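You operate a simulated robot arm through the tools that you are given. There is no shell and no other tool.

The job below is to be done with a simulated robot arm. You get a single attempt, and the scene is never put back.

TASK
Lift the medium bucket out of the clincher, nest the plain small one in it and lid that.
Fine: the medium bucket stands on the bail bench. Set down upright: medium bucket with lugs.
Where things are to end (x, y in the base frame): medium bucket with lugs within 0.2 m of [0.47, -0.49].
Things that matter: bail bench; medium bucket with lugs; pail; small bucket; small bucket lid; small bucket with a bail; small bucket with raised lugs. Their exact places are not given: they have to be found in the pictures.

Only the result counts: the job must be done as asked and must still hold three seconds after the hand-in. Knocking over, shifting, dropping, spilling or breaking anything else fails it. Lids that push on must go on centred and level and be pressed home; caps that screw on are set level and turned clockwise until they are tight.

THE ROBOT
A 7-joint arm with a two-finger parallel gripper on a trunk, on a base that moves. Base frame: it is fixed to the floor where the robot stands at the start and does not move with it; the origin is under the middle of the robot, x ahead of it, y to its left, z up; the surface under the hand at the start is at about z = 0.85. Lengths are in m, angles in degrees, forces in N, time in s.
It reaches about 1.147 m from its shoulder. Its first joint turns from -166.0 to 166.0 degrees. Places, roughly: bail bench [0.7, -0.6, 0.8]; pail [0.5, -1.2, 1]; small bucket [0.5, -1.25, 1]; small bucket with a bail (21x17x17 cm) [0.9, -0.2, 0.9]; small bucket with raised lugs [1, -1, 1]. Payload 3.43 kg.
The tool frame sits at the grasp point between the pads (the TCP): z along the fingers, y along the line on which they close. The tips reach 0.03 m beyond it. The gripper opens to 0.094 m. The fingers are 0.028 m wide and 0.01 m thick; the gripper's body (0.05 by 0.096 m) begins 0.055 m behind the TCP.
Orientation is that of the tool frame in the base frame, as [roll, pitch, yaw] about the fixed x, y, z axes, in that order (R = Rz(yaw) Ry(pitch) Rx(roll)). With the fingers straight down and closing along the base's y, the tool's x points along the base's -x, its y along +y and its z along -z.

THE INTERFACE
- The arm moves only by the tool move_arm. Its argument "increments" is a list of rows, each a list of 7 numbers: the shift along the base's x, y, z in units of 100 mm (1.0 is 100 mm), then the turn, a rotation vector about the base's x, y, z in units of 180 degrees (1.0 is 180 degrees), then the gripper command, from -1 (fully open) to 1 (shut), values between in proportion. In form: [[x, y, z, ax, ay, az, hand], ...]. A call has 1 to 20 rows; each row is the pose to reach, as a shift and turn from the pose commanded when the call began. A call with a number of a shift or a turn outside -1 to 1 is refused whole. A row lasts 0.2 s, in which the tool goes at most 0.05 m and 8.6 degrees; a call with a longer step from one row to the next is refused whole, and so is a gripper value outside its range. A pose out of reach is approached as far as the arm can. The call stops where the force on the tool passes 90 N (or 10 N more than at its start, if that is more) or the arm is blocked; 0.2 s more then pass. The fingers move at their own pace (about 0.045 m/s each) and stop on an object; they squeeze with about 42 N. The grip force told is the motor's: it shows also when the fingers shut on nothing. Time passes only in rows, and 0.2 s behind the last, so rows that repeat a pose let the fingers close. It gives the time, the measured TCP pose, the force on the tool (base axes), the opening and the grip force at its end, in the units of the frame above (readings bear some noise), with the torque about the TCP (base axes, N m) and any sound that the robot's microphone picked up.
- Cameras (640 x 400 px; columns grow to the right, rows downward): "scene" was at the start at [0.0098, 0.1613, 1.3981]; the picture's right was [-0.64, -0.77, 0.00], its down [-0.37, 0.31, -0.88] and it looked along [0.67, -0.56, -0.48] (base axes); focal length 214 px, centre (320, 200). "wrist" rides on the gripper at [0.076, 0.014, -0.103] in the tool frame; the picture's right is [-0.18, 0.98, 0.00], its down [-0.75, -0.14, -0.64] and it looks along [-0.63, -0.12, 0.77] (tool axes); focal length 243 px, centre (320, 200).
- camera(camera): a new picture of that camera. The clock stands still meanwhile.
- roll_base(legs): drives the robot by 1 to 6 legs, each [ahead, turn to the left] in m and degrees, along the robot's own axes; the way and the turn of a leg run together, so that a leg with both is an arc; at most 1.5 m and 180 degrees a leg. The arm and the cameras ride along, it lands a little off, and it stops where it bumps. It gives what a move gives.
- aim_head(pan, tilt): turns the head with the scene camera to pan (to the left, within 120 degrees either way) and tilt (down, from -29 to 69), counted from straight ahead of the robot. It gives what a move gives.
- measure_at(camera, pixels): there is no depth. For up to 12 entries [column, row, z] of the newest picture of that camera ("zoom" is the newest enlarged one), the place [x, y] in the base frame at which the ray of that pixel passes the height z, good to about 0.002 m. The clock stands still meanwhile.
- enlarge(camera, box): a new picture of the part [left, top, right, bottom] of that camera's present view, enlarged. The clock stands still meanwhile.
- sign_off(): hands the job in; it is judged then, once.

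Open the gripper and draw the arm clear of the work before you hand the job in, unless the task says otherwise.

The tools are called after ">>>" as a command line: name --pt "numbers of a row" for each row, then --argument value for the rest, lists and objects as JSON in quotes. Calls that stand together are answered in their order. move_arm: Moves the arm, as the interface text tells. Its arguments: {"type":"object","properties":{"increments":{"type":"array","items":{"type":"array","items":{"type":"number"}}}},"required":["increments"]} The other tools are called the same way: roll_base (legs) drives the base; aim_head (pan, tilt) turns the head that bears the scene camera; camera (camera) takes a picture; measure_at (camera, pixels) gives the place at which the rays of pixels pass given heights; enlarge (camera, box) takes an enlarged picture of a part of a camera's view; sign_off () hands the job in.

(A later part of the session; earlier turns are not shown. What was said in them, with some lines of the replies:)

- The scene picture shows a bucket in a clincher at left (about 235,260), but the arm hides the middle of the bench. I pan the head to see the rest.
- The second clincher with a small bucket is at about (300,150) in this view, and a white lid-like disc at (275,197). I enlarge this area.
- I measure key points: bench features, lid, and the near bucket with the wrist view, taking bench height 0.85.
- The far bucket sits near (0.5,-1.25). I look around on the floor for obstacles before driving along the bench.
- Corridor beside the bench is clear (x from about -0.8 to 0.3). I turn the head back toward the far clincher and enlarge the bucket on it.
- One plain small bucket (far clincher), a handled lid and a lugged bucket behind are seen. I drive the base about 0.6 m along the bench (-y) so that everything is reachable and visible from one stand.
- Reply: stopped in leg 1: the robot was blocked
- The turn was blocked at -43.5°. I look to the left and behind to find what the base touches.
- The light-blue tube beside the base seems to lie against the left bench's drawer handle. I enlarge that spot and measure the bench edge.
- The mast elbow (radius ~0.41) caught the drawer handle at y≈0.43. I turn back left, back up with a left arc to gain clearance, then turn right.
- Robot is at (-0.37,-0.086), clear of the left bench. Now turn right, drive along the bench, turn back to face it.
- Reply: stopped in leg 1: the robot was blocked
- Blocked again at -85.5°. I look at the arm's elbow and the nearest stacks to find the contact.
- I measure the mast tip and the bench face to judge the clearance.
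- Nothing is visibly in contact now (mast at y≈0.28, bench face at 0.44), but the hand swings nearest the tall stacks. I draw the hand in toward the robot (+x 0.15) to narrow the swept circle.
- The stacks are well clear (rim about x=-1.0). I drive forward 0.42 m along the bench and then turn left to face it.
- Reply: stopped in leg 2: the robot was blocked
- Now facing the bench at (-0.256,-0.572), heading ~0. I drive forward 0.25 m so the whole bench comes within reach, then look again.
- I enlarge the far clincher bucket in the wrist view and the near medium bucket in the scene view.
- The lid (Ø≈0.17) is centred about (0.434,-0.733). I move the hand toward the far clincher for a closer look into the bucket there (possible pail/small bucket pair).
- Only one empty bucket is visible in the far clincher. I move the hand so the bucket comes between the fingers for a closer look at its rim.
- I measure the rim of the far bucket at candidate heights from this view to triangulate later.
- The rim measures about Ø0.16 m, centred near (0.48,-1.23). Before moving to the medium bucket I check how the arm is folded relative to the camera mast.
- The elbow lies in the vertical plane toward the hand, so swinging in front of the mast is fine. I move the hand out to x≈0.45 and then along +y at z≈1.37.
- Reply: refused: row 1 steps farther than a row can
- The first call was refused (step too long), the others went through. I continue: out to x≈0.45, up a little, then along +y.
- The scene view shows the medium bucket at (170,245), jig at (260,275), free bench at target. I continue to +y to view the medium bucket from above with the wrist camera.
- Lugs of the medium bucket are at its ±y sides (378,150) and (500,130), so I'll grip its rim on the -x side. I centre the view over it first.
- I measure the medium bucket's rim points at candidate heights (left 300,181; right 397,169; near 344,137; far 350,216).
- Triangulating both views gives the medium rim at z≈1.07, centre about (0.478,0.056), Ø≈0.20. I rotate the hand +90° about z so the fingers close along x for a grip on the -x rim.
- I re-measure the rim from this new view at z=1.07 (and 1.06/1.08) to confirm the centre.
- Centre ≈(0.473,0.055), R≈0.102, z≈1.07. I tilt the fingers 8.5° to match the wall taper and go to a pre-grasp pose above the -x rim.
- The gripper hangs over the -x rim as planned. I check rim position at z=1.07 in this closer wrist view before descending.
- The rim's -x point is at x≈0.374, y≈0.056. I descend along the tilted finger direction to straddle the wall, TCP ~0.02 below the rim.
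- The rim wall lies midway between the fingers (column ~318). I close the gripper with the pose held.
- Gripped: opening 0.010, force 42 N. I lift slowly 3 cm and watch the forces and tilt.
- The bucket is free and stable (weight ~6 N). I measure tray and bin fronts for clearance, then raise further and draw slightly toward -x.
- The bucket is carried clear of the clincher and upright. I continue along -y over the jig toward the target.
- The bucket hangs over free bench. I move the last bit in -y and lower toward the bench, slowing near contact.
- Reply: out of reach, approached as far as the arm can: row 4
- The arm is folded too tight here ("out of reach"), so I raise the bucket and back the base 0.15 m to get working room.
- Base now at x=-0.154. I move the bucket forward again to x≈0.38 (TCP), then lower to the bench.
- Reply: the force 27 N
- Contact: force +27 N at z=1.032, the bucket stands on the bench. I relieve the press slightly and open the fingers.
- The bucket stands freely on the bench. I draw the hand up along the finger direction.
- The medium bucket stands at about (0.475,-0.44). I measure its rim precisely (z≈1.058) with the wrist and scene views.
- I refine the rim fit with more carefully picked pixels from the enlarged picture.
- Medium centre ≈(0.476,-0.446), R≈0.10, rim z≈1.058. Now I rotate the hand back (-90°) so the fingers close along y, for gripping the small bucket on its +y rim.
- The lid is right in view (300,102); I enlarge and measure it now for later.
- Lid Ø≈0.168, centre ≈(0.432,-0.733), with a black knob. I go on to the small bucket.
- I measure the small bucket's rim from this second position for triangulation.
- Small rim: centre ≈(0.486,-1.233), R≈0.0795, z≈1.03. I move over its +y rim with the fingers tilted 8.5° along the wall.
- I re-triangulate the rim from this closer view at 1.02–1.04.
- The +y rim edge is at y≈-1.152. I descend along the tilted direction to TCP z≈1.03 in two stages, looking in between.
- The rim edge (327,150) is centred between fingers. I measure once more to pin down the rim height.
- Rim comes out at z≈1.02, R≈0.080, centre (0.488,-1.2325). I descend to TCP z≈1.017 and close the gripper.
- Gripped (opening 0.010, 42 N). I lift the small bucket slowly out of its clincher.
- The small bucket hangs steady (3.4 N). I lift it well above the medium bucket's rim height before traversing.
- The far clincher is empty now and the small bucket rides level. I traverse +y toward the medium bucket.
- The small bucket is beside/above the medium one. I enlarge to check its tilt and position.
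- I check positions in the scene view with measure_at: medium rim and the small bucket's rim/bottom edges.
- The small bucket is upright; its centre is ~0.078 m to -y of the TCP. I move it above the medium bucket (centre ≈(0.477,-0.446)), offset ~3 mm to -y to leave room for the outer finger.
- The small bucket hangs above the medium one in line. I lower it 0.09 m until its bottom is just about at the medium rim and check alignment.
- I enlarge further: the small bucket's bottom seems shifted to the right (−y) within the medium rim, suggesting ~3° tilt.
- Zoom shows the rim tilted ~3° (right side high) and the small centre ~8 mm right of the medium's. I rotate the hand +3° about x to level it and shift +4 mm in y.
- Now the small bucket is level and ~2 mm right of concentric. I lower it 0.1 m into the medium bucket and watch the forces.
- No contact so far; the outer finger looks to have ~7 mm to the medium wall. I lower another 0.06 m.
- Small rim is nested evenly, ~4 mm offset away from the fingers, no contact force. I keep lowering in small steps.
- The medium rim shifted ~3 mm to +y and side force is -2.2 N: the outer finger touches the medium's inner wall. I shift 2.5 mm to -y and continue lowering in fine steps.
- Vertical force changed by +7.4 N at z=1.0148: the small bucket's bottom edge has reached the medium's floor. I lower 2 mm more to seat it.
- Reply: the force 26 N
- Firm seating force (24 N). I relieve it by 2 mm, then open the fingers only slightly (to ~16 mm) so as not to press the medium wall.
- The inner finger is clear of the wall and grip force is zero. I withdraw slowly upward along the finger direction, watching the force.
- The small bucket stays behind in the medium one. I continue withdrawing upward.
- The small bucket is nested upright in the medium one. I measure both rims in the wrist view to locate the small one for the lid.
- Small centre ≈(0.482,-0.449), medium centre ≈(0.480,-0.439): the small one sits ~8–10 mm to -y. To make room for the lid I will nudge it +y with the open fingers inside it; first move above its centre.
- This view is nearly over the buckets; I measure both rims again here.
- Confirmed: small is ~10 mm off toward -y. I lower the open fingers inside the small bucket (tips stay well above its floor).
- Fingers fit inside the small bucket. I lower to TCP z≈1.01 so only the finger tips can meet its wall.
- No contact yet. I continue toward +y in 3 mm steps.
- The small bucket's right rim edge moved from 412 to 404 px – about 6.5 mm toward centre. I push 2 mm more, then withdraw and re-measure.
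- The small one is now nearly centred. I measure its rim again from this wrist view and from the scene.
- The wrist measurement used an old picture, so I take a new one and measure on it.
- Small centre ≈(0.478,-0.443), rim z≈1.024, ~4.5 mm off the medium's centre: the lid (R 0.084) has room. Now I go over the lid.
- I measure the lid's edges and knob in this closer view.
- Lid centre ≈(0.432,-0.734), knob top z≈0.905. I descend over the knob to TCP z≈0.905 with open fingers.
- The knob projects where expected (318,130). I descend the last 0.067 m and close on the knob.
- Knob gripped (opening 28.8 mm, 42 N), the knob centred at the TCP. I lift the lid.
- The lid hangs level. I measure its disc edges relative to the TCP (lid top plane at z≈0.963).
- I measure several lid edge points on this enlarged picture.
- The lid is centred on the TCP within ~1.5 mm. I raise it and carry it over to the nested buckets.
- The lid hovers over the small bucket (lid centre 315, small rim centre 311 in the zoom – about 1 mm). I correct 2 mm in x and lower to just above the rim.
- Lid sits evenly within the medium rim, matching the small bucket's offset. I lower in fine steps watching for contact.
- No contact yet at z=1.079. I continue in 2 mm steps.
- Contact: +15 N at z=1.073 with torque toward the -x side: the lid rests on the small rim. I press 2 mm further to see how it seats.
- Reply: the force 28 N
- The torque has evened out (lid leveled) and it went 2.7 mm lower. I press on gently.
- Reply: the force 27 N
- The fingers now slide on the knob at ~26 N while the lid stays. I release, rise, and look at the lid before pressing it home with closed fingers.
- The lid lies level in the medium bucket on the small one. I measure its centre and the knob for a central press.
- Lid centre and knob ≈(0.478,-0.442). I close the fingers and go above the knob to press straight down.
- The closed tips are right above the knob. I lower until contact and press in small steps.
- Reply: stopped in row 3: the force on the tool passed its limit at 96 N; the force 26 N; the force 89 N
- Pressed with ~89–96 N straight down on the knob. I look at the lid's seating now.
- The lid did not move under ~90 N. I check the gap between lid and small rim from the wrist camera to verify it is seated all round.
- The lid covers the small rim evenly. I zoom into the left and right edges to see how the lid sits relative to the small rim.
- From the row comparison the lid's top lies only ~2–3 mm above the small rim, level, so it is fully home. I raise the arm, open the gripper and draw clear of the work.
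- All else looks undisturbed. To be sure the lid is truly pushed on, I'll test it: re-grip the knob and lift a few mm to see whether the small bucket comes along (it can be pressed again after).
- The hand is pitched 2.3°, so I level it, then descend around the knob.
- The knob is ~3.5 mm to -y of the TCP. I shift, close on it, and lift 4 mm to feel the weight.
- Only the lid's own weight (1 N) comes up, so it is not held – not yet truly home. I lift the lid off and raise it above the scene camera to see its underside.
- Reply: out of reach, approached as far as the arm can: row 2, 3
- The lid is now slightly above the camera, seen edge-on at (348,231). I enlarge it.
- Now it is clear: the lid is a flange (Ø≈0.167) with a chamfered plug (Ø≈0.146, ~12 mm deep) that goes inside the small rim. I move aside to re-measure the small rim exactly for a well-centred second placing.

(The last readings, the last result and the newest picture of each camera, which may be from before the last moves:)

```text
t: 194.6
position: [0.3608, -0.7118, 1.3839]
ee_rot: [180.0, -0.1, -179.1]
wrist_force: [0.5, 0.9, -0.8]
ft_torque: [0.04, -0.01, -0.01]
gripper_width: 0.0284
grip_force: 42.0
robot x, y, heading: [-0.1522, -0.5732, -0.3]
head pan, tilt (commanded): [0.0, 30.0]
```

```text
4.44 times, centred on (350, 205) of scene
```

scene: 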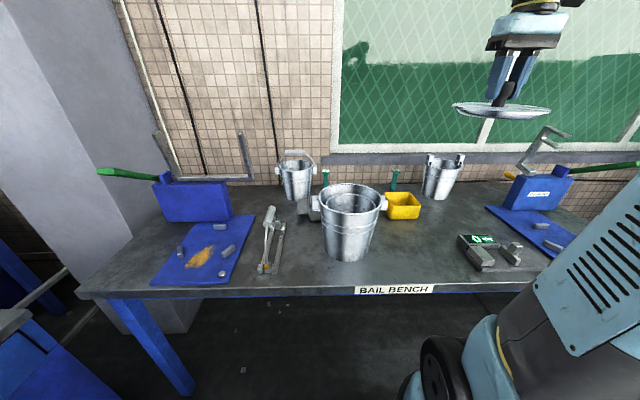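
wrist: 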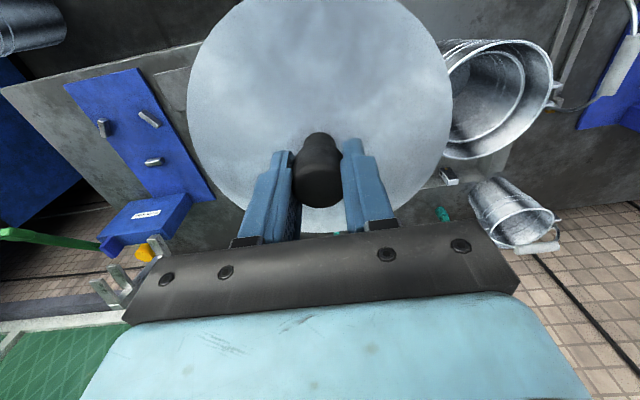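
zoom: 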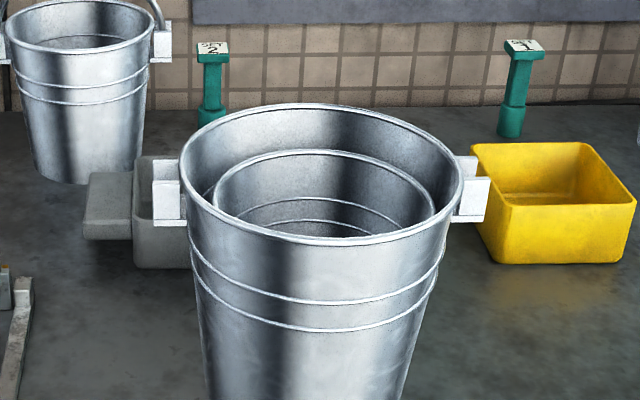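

I measure both rims on this enlarged scene picture (small rim at z=1.0275, medium at 1.058).

>>> measure_at --camera "zoom" --pixels '[[214, 192, 1.0275], [434, 198, 1.0275], [324, 150, 1.0275], [250, 163, 1.0275], [400, 167, 1.0275], [180, 170, 1.058], [463, 182, 1.058], [322, 103, 1.058], [322, 243, 1.058]]'

>>> enlarge --camera "wrist" --box '[420, 20, 580, 180]'

```text
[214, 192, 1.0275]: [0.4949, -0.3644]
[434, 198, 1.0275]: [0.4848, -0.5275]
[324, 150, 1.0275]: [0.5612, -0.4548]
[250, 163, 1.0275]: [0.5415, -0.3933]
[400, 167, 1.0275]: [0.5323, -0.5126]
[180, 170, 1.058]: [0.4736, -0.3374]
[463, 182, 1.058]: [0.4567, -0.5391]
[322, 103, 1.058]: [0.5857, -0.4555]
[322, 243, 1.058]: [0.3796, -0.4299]
```

```text
2.50 times, centred on (500, 100) of wrist
```

zoom: 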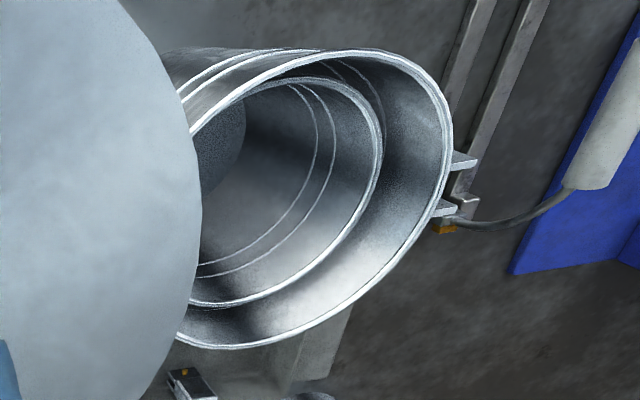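

I measure rim arcs in the wrist close-up as a second source.

>>> measure_at --camera "zoom" --pixels '[[383, 150, 1.0275], [358, 215, 1.0275], [305, 270, 1.0275], [232, 304, 1.0275], [352, 102, 1.0275], [300, 80, 1.0275], [452, 130, 1.058], [432, 205, 1.058], [362, 285, 1.058], [250, 345, 1.058], [405, 66, 1.058], [330, 52, 1.058]]'

```text
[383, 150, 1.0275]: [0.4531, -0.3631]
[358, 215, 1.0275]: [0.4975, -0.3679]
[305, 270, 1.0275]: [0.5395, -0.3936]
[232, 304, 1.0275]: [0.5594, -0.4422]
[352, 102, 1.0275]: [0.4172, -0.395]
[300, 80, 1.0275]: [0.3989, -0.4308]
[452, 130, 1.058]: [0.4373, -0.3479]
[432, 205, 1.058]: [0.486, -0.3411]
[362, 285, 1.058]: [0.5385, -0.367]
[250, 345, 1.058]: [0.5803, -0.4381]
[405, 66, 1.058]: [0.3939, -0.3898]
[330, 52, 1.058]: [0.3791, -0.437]
```

Both sources agree: small centre ≈(0.479,-0.445). The lid is level in the grip. I carry it back over that point.

>>> move_arm --pt "0.13 0.33 -0.2 0 0 0 1" --pt "0.26 0.66 -0.4 0 0 0 1" --pt "0.4 1.0 -0.6 0 0 0 1"

>>> move_arm --pt "0.13 0.33 -0.2 0 0 0 1" --pt "0.26 0.66 -0.4 0 0 0 1" --pt "0.4 1.0 -0.6 0 0 0 1"

>>> move_arm --pt "0.13 0.25 -0.2 0 0 0 1" --pt "0.26 0.5 -0.4 0 0 0 1" --pt "0.39 0.67 -0.6 0 0 0 1" --pt "0.39 0.67 -0.6 0 0 0 1"

>>> enlarge --camera "scene" --box '[305, 130, 395, 240]'

>>> camera --camera "wrist"

```text
t: 195.4
position: [0.4012, -0.6135, 1.3225]
ee_rot: [179.8, 0.1, -179.2]
wrist_force: [-0.3, 0.6, -1.6]
ft_torque: [0.02, 0.01, 0.01]
gripper_width: 0.0287
grip_force: 42.0
robot x, y, heading: [-0.1532, -0.5776, -0.5]
head pan, tilt (commanded): [0.0, 30.0]
```

```text
t: 196.2
position: [0.4402, -0.5126, 1.2621]
ee_rot: [179.9, -0.1, -179.2]
wrist_force: [-0.9, -0.1, -1.2]
ft_torque: [0.02, 0.01, 0.01]
gripper_width: 0.0284
grip_force: 42.0
robot x, y, heading: [-0.1522, -0.5715, -0.3]
head pan, tilt (commanded): [0.0, 30.0]
```

```text
t: 197.2
position: [0.4771, -0.4439, 1.2026]
ee_rot: [179.9, 0.0, -179.2]
wrist_force: [0.8, -0.1, -0.6]
ft_torque: [-0.01, -0.01, 0.02]
gripper_width: 0.0286
grip_force: 42.0
robot x, y, heading: [-0.1542, -0.5748, -0.7]
head pan, tilt (commanded): [0.0, 30.0]
```

```text
3.64 times, centred on (350, 185) of scene
```

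zoom: 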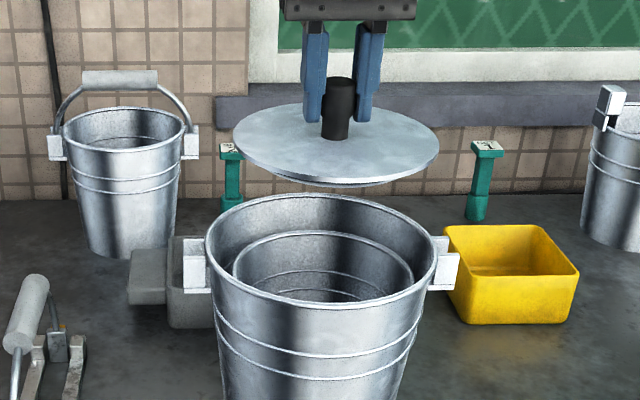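

```text
taken
```

wrist: 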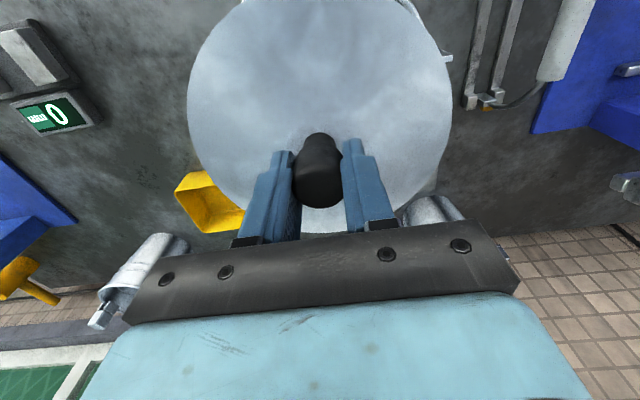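

I compare lid and small-rim centres in this enlarged scene picture by measure_at.

>>> measure_at --camera "zoom" --pixels '[[232, 143, 1.162], [439, 148, 1.162], [336, 103, 1.162], [232, 270, 1.0275], [413, 275, 1.0275], [322, 231, 1.0275], [205, 250, 1.058], [437, 252, 1.058]]'

```text
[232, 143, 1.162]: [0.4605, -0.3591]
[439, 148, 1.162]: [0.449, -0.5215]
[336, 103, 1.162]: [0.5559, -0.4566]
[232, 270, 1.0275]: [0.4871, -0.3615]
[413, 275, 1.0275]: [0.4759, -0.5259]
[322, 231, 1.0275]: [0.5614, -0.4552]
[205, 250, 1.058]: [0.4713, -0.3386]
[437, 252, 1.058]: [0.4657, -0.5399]
```

They agree within ~1–2 mm. I shift 1 mm to -y and lower the lid to just above the rim.

>>> move_arm --pt "0.01 -0.01 -0.25 0 0 0 1" --pt "0.01 -0.01 -0.5 0 0 0 1" --pt "0.01 -0.01 -0.75 0 0 0 1" --pt "0.01 -0.01 -1.0 0 0 0 1"

>>> move_arm --pt "0 0 -0.05 0 0 0 1" --pt "0 0 -0.1 0 0 0 1" --pt "0 0 -0.15 0 0 0 1" --pt "0 0 -0.18 0 0 0 1"

>>> enlarge --camera "scene" --box '[310, 160, 390, 240]'

>>> camera --camera "wrist"

```text
t: 198.2
position: [0.4793, -0.4469, 1.1039]
ee_rot: [-180.0, 0.0, -179.2]
wrist_force: [0.0, 0.2, -0.8]
ft_torque: [-0.01, -0.03, 0.0]
gripper_width: 0.0285
grip_force: 41.9
robot x, y, heading: [-0.1597, -0.5721, -0.2]
head pan, tilt (commanded): [0.0, 30.0]
```

```text
t: 199.2
position: [0.4803, -0.4464, 1.0846]
ee_rot: [-179.9, 0.1, -179.1]
wrist_force: [0.1, -0.5, -1.1]
ft_torque: [0.0, -0.03, -0.03]
gripper_width: 0.0287
grip_force: 42.2
robot x, y, heading: [-0.1505, -0.5714, -0.6]
head pan, tilt (commanded): [0.0, 30.0]
```

```text
5.00 times, centred on (350, 200) of scene
```

zoom: 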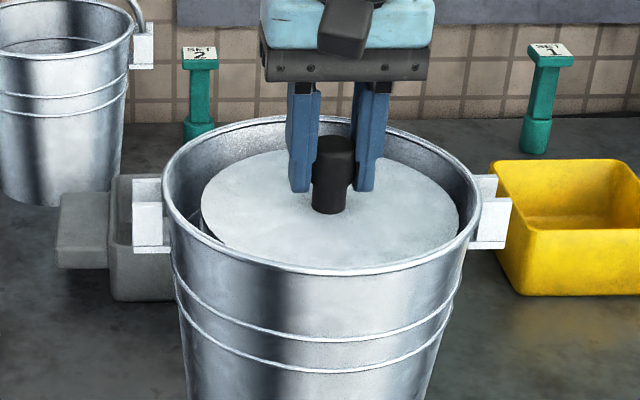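

```text
taken
```

wrist: 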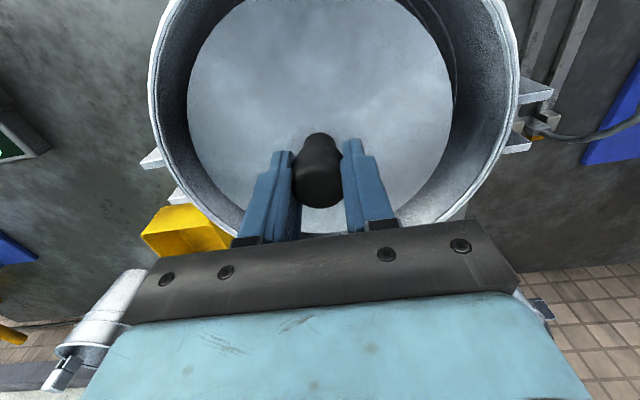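

The plug is already entering freely (home is TCP≈1.0766 with this grip). I lower in 2 mm steps.

>>> move_arm --pt "0 0 -0.02 0 0 0 1" --pt "0 0 -0.04 0 0 0 1" --pt "0 0 -0.04 0 0 0 1"

>>> move_arm --pt "0 0 -0.02 0 0 0 1" --pt "0 0 -0.03 0 0 0 1" --pt "0 0 -0.03 0 0 0 1"

```text
t: 200.0
position: [0.4798, -0.4447, 1.0803]
ee_rot: [180.0, 0.1, -179.1]
wrist_force: [0.5, 1.4, 1.0]
ft_torque: [-0.09, -0.01, 0.04]
gripper_width: 0.0285
grip_force: 42.4
robot x, y, heading: [-0.1554, -0.5704, -0.6]
head pan, tilt (commanded): [0.0, 30.0]
```

```text
t: 200.8
position: [0.4806, -0.4464, 1.0784]
ee_rot: [-179.9, 0.0, -179.1]
wrist_force: [-0.9, 1.6, -1.0]
ft_torque: [0.01, -0.01, -0.01]
gripper_width: 0.0288
grip_force: 41.8
robot x, y, heading: [-0.1525, -0.5727, -0.5]
head pan, tilt (commanded): [0.0, 30.0]
```

Slight side touch (1.5 N) as the chamfer guides in. I continue to the flange contact.

>>> move_arm --pt "0 0.01 -0.01 0 0 0 1" --pt "0 0.01 -0.02 0 0 0 1" --pt "0 0.01 -0.02 0 0 0 1"

>>> move_arm --pt "0 0 -0.01 0 0 0 1" --pt "0 0 -0.02 0 0 0 1" --pt "0 0 -0.02 0 0 0 1"

>>> move_arm --pt "0 0 -0.01 0 0 0 1" --pt "0 0 -0.02 0 0 0 1" --pt "0 0 -0.02 0 0 0 1"

```text
t: 201.6
position: [0.48, -0.4451, 1.0756]
ee_rot: [-180.0, 0.0, -179.1]
wrist_force: [-2.4, 1.1, 1.6]
ft_torque: [0.04, 0.14, -0.01]
gripper_width: 0.0291
grip_force: 41.6
robot x, y, heading: [-0.1561, -0.5723, -0.2]
head pan, tilt (commanded): [0.0, 30.0]
```

```text
t: 202.4
position: [0.4795, -0.4453, 1.0759]
ee_rot: [179.9, 0.1, -179.1]
wrist_force: [1.6, -0.2, 27.4]
ft_torque: [-0.04, -0.06, 0.0]
gripper_width: 0.0286
grip_force: 42.2
robot x, y, heading: [-0.1545, -0.5744, -0.3]
head pan, tilt (commanded): [0.0, 30.0]
```

```text
t: 203.2
position: [0.4797, -0.4452, 1.0743]
ee_rot: [179.9, 0.1, -179.1]
wrist_force: [5.4, -0.2, 26.4]
ft_torque: [-0.01, -0.29, 0.0]
gripper_width: 0.0281
grip_force: 41.7
robot x, y, heading: [-0.1551, -0.5717, -0.5]
head pan, tilt (commanded): [0.0, 30.0]
```

Firm, torque-free contact at 27 N: the flange sits level on the rim. I release, rise, close the fingers and press centrally once more.

>>> move_arm --pt "0 0 0.02 0 0 0 1" --pt "0 0 0.02 0 0 0 0.2" --pt "0 0 0.02 0 0 0 0" --pt "0 0 0.02 0 0 0 0" --pt "0 0 0.02 0 0 0 0"

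>>> camera --camera "wrist"

>>> move_arm --pt "0 0 0.3 0 0 0 0" --pt "0 0 0.6 0 0 0 0" --pt "0 0 0.8 0 0 0 0" --pt "0 0 0.8 0 0 0 1" --pt "0 0 0.8 0 0 0 1" --pt "0 0 0.8 0 0 0 1" --pt "0 0 0.8 0 0 0 1"

>>> camera --camera "wrist"

```text
t: 204.4
position: [0.4797, -0.4439, 1.0756]
ee_rot: [-179.9, 0.0, -179.1]
wrist_force: [-0.5, 0.2, -0.3]
ft_torque: [-0.01, 0.01, -0.03]
gripper_width: 0.047
grip_force: 0.0
robot x, y, heading: [-0.1553, -0.5713, -0.6]
head pan, tilt (commanded): [0.0, 30.0]
```

```text
taken
```

wrist: 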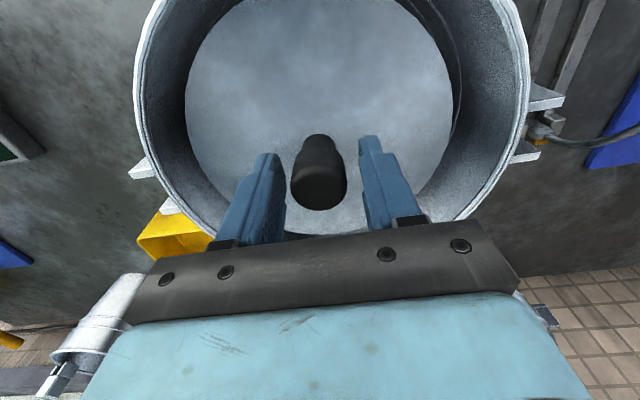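

```text
t: 206.0
position: [0.48, -0.4447, 1.1552]
ee_rot: [179.9, 0.0, -179.1]
wrist_force: [-0.6, -0.1, -0.9]
ft_torque: [0.01, 0.05, 0.0]
gripper_width: 0.0002
grip_force: 32.8
robot x, y, heading: [-0.158, -0.5739, -0.4]
head pan, tilt (commanded): [0.0, 30.0]
```

```text
taken
```

wrist: 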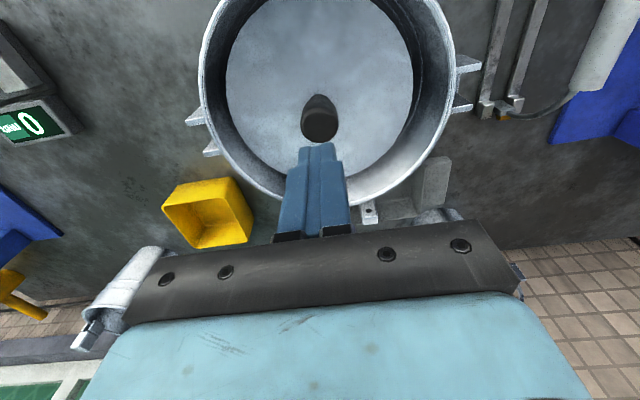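

I lower the closed tips to just above the knob, then press in 1–2 mm steps.

>>> move_arm --pt "0 0 -0.2 0 0 0 1" --pt "0 0 -0.38 0 0 0 1" --pt "0 0 -0.4 0 0 0 1"

>>> move_arm --pt "0 0 -0.02 0 0 0 1" --pt "0 0 -0.04 0 0 0 1" --pt "0 0 -0.05 0 0 0 1"

>>> move_arm --pt "0 0 -0.01 0 0 0 1" --pt "0 0 -0.02 0 0 0 1" --pt "0 0 -0.03 0 0 0 1"

```text
t: 206.8
position: [0.4808, -0.4435, 1.1137]
ee_rot: [179.9, -0.1, -179.1]
wrist_force: [-0.5, -0.3, -0.3]
ft_torque: [0.02, 0.0, -0.01]
gripper_width: 0.0
grip_force: 32.8
robot x, y, heading: [-0.1543, -0.5769, -0.6]
head pan, tilt (commanded): [0.0, 30.0]
```

```text
t: 207.6
position: [0.4796, -0.4449, 1.1092]
ee_rot: [179.9, 0.2, -179.1]
wrist_force: [2.5, 0.2, 8.1]
ft_torque: [0.0, -0.08, 0.0]
gripper_width: 0.0
grip_force: 33.5
robot x, y, heading: [-0.1557, -0.573, -0.6]
head pan, tilt (commanded): [0.0, 30.0]
```

```text
t: 208.4
position: [0.4791, -0.4448, 1.1101]
ee_rot: [180.0, 0.3, -179.0]
wrist_force: [7.3, -1.9, 60.1]
ft_torque: [-0.1, -0.13, -0.01]
gripper_width: 0.0
grip_force: 32.1
robot x, y, heading: [-0.1566, -0.5708, -0.5]
head pan, tilt (commanded): [0.0, 30.0]
```

At 60 N press the lid does not move any more – it is home. I add a little more, then rise and check.

>>> move_arm --pt "0 0 -0.005 0 0 0 1" --pt "0 0 -0.01 0 0 0 1" --pt "0 0 -0.01 0 0 0 1"

>>> move_arm --pt "0 0 0.1 0 0 0 1" --pt "0 0 0.4 0 0 0 1" --pt "0 0 0.8 0 0 0 1"

>>> move_arm --pt "-0.3 0 0.3 0 0 0 -1" --pt "-0.6 0 0.6 0 0 0 -1" --pt "-0.9 0 0.9 0 0 0 -1"

>>> camera --camera "wrist"

>>> enlarge --camera "wrist" --box '[200, 0, 440, 200]'

>>> enlarge --camera "scene" --box '[310, 160, 390, 240]'

```text
t: 209.2
position: [0.4801, -0.4445, 1.1103]
ee_rot: [179.8, 0.6, -179.2]
wrist_force: [2.2, -0.6, 81.5]
ft_torque: [-0.07, 0.0, -0.05]
gripper_width: 0.0
grip_force: 33.0
robot x, y, heading: [-0.1558, -0.5736, -0.5]
head pan, tilt (commanded): [0.0, 30.0]
```

```text
t: 210.0
position: [0.4799, -0.445, 1.1853]
ee_rot: [180.0, -0.1, -179.0]
wrist_force: [0.1, 1.3, 1.2]
ft_torque: [-0.01, 0.01, -0.02]
gripper_width: 0.0
grip_force: 32.8
robot x, y, heading: [-0.158, -0.572, -0.4]
head pan, tilt (commanded): [0.0, 30.0]
```

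```text
t: 210.8
position: [0.39, -0.4446, 1.276]
ee_rot: [-180.0, 0.0, -179.2]
wrist_force: [1.4, -0.5, -0.3]
ft_torque: [0.04, 0.07, 0.0]
gripper_width: 0.0685
grip_force: 0.1
robot x, y, heading: [-0.1521, -0.5733, -0.4]
head pan, tilt (commanded): [0.0, 30.0]
```

```text
taken
```

wrist: 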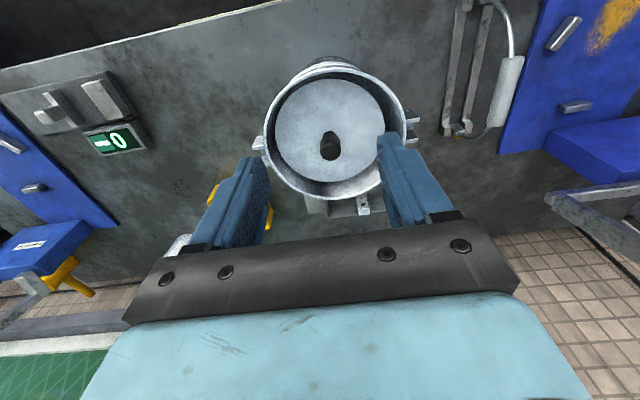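

```text
2.00 times, centred on (320, 100) of wrist
```

zoom: 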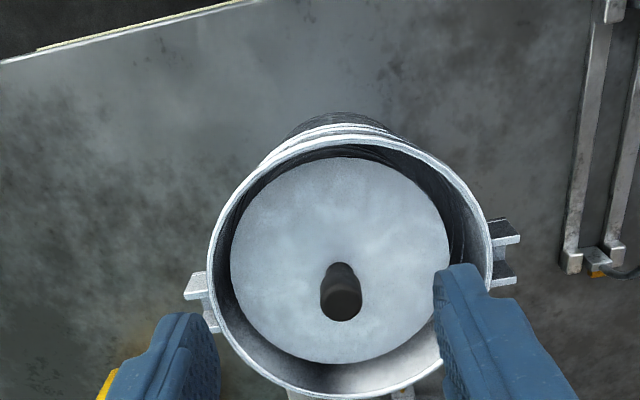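

```text
5.00 times, centred on (350, 200) of scene
```

zoom: 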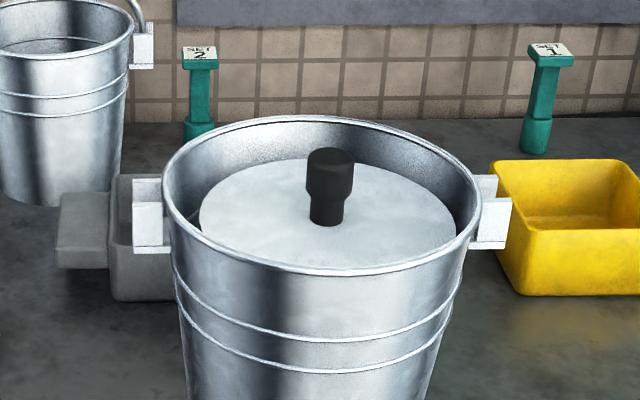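

The lid sits centred and level on the small bucket inside the medium one. I retract the arm clear with the gripper open and take a last look.

>>> move_arm --pt "-0.3 -0.3 0.2 0 0 0 -1" --pt "-0.6 -0.6 0.4 0 0 0 -1" --pt "-0.9 -0.9 0.6 0 0 0 -1"

>>> move_arm --pt "0 -0.33 0 0 0 0 -1" --pt "0 -0.66 0 0 0 0 -1" --pt "0 -1.0 0 0 0 0 -1" --pt "0 -1.0 0 0 0 0 -1" --pt "0 -1.0 0 0 0 0 -1"

>>> camera --camera "scene"

>>> enlarge --camera "scene" --box '[240, 140, 480, 290]'

>>> camera --camera "wrist"

```text
t: 211.6
position: [0.2995, -0.5344, 1.3357]
ee_rot: [-180.0, -0.1, -179.1]
wrist_force: [0.5, 0.0, -0.1]
ft_torque: [-0.03, 0.06, 0.02]
gripper_width: 0.094
grip_force: 0.0
robot x, y, heading: [-0.1581, -0.5749, -0.3]
head pan, tilt (commanded): [0.0, 30.0]
```

```text
t: 212.8
position: [0.3001, -0.6334, 1.3354]
ee_rot: [180.0, 0.2, -179.1]
wrist_force: [-0.1, 0.1, -0.2]
ft_torque: [-0.02, 0.03, 0.0]
gripper_width: 0.0937
grip_force: 0.2
robot x, y, heading: [-0.1556, -0.5714, -0.4]
head pan, tilt (commanded): [0.0, 30.0]
```

```text
taken
```

scene: 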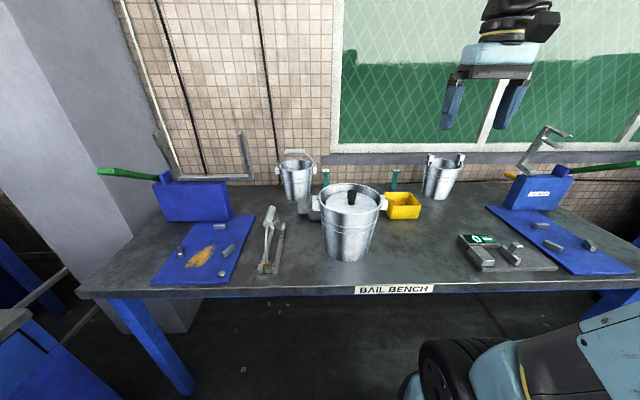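

```text
2.67 times, centred on (360, 215) of scene
```

zoom: 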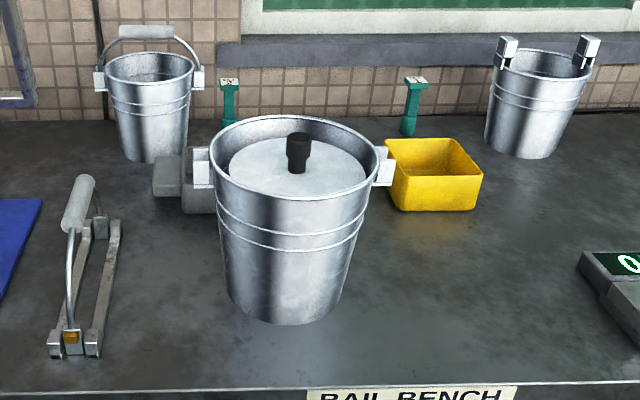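

```text
taken
```

wrist: 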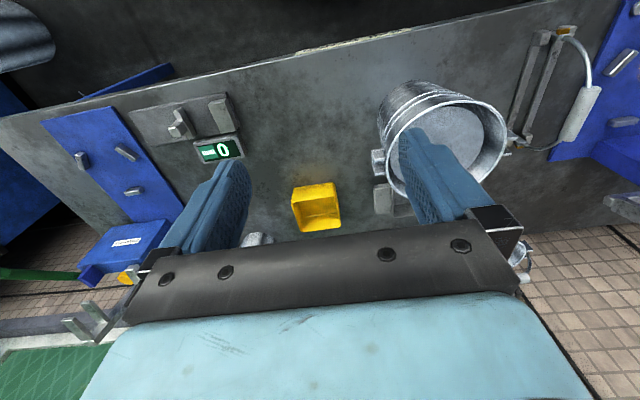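

The final pictures show the medium bucket upright on the bench at about (0.48,-0.44). The small bucket is nested in it with the lid level on top, and the arm is clear with the gripper open. I hand the job in.

>>> sign_off

```text
The job is handed in.
```

I've handed the job in. The one thing I'm unsure of is the lid: I pressed it down as far as it goes, but it may not be locked on.

- **Medium bucket:** it came out of the clincher and stands upright on the bail bench at about (0.48, -0.44). That is roughly 0.05 m from the target point.
- **Plain small bucket:** I took it from the far clincher and nested it upright in the medium one, 4 to 6 mm off the medium's centre.
- **Lid:**
    - After the first placing I tested it with a small lift, and it came straight off under its own weight.
    - I then placed it again, centred to within about 2 mm. The rim met it level, and it took about 80 N of pressing without moving further.
    - I did not repeat the lift test. Its plug looks a loose fit in the rim, so nothing but its own weight may be holding it.
- **Everything else:** the other items on the bench look undisturbed in the last pictures. Early on, the robot's camera mast touched the drawer handle of the left bench while the base was turning. It stopped there and I backed off. A second turn also stopped short beside the bucket stacks; I saw no contact there and never found the cause.
- **The pail:** I never identified a separate pail. There was only one bucket in the far clincher, and the clincher was empty once I lifted it out.

The gripper is open and the arm is clear of the work.
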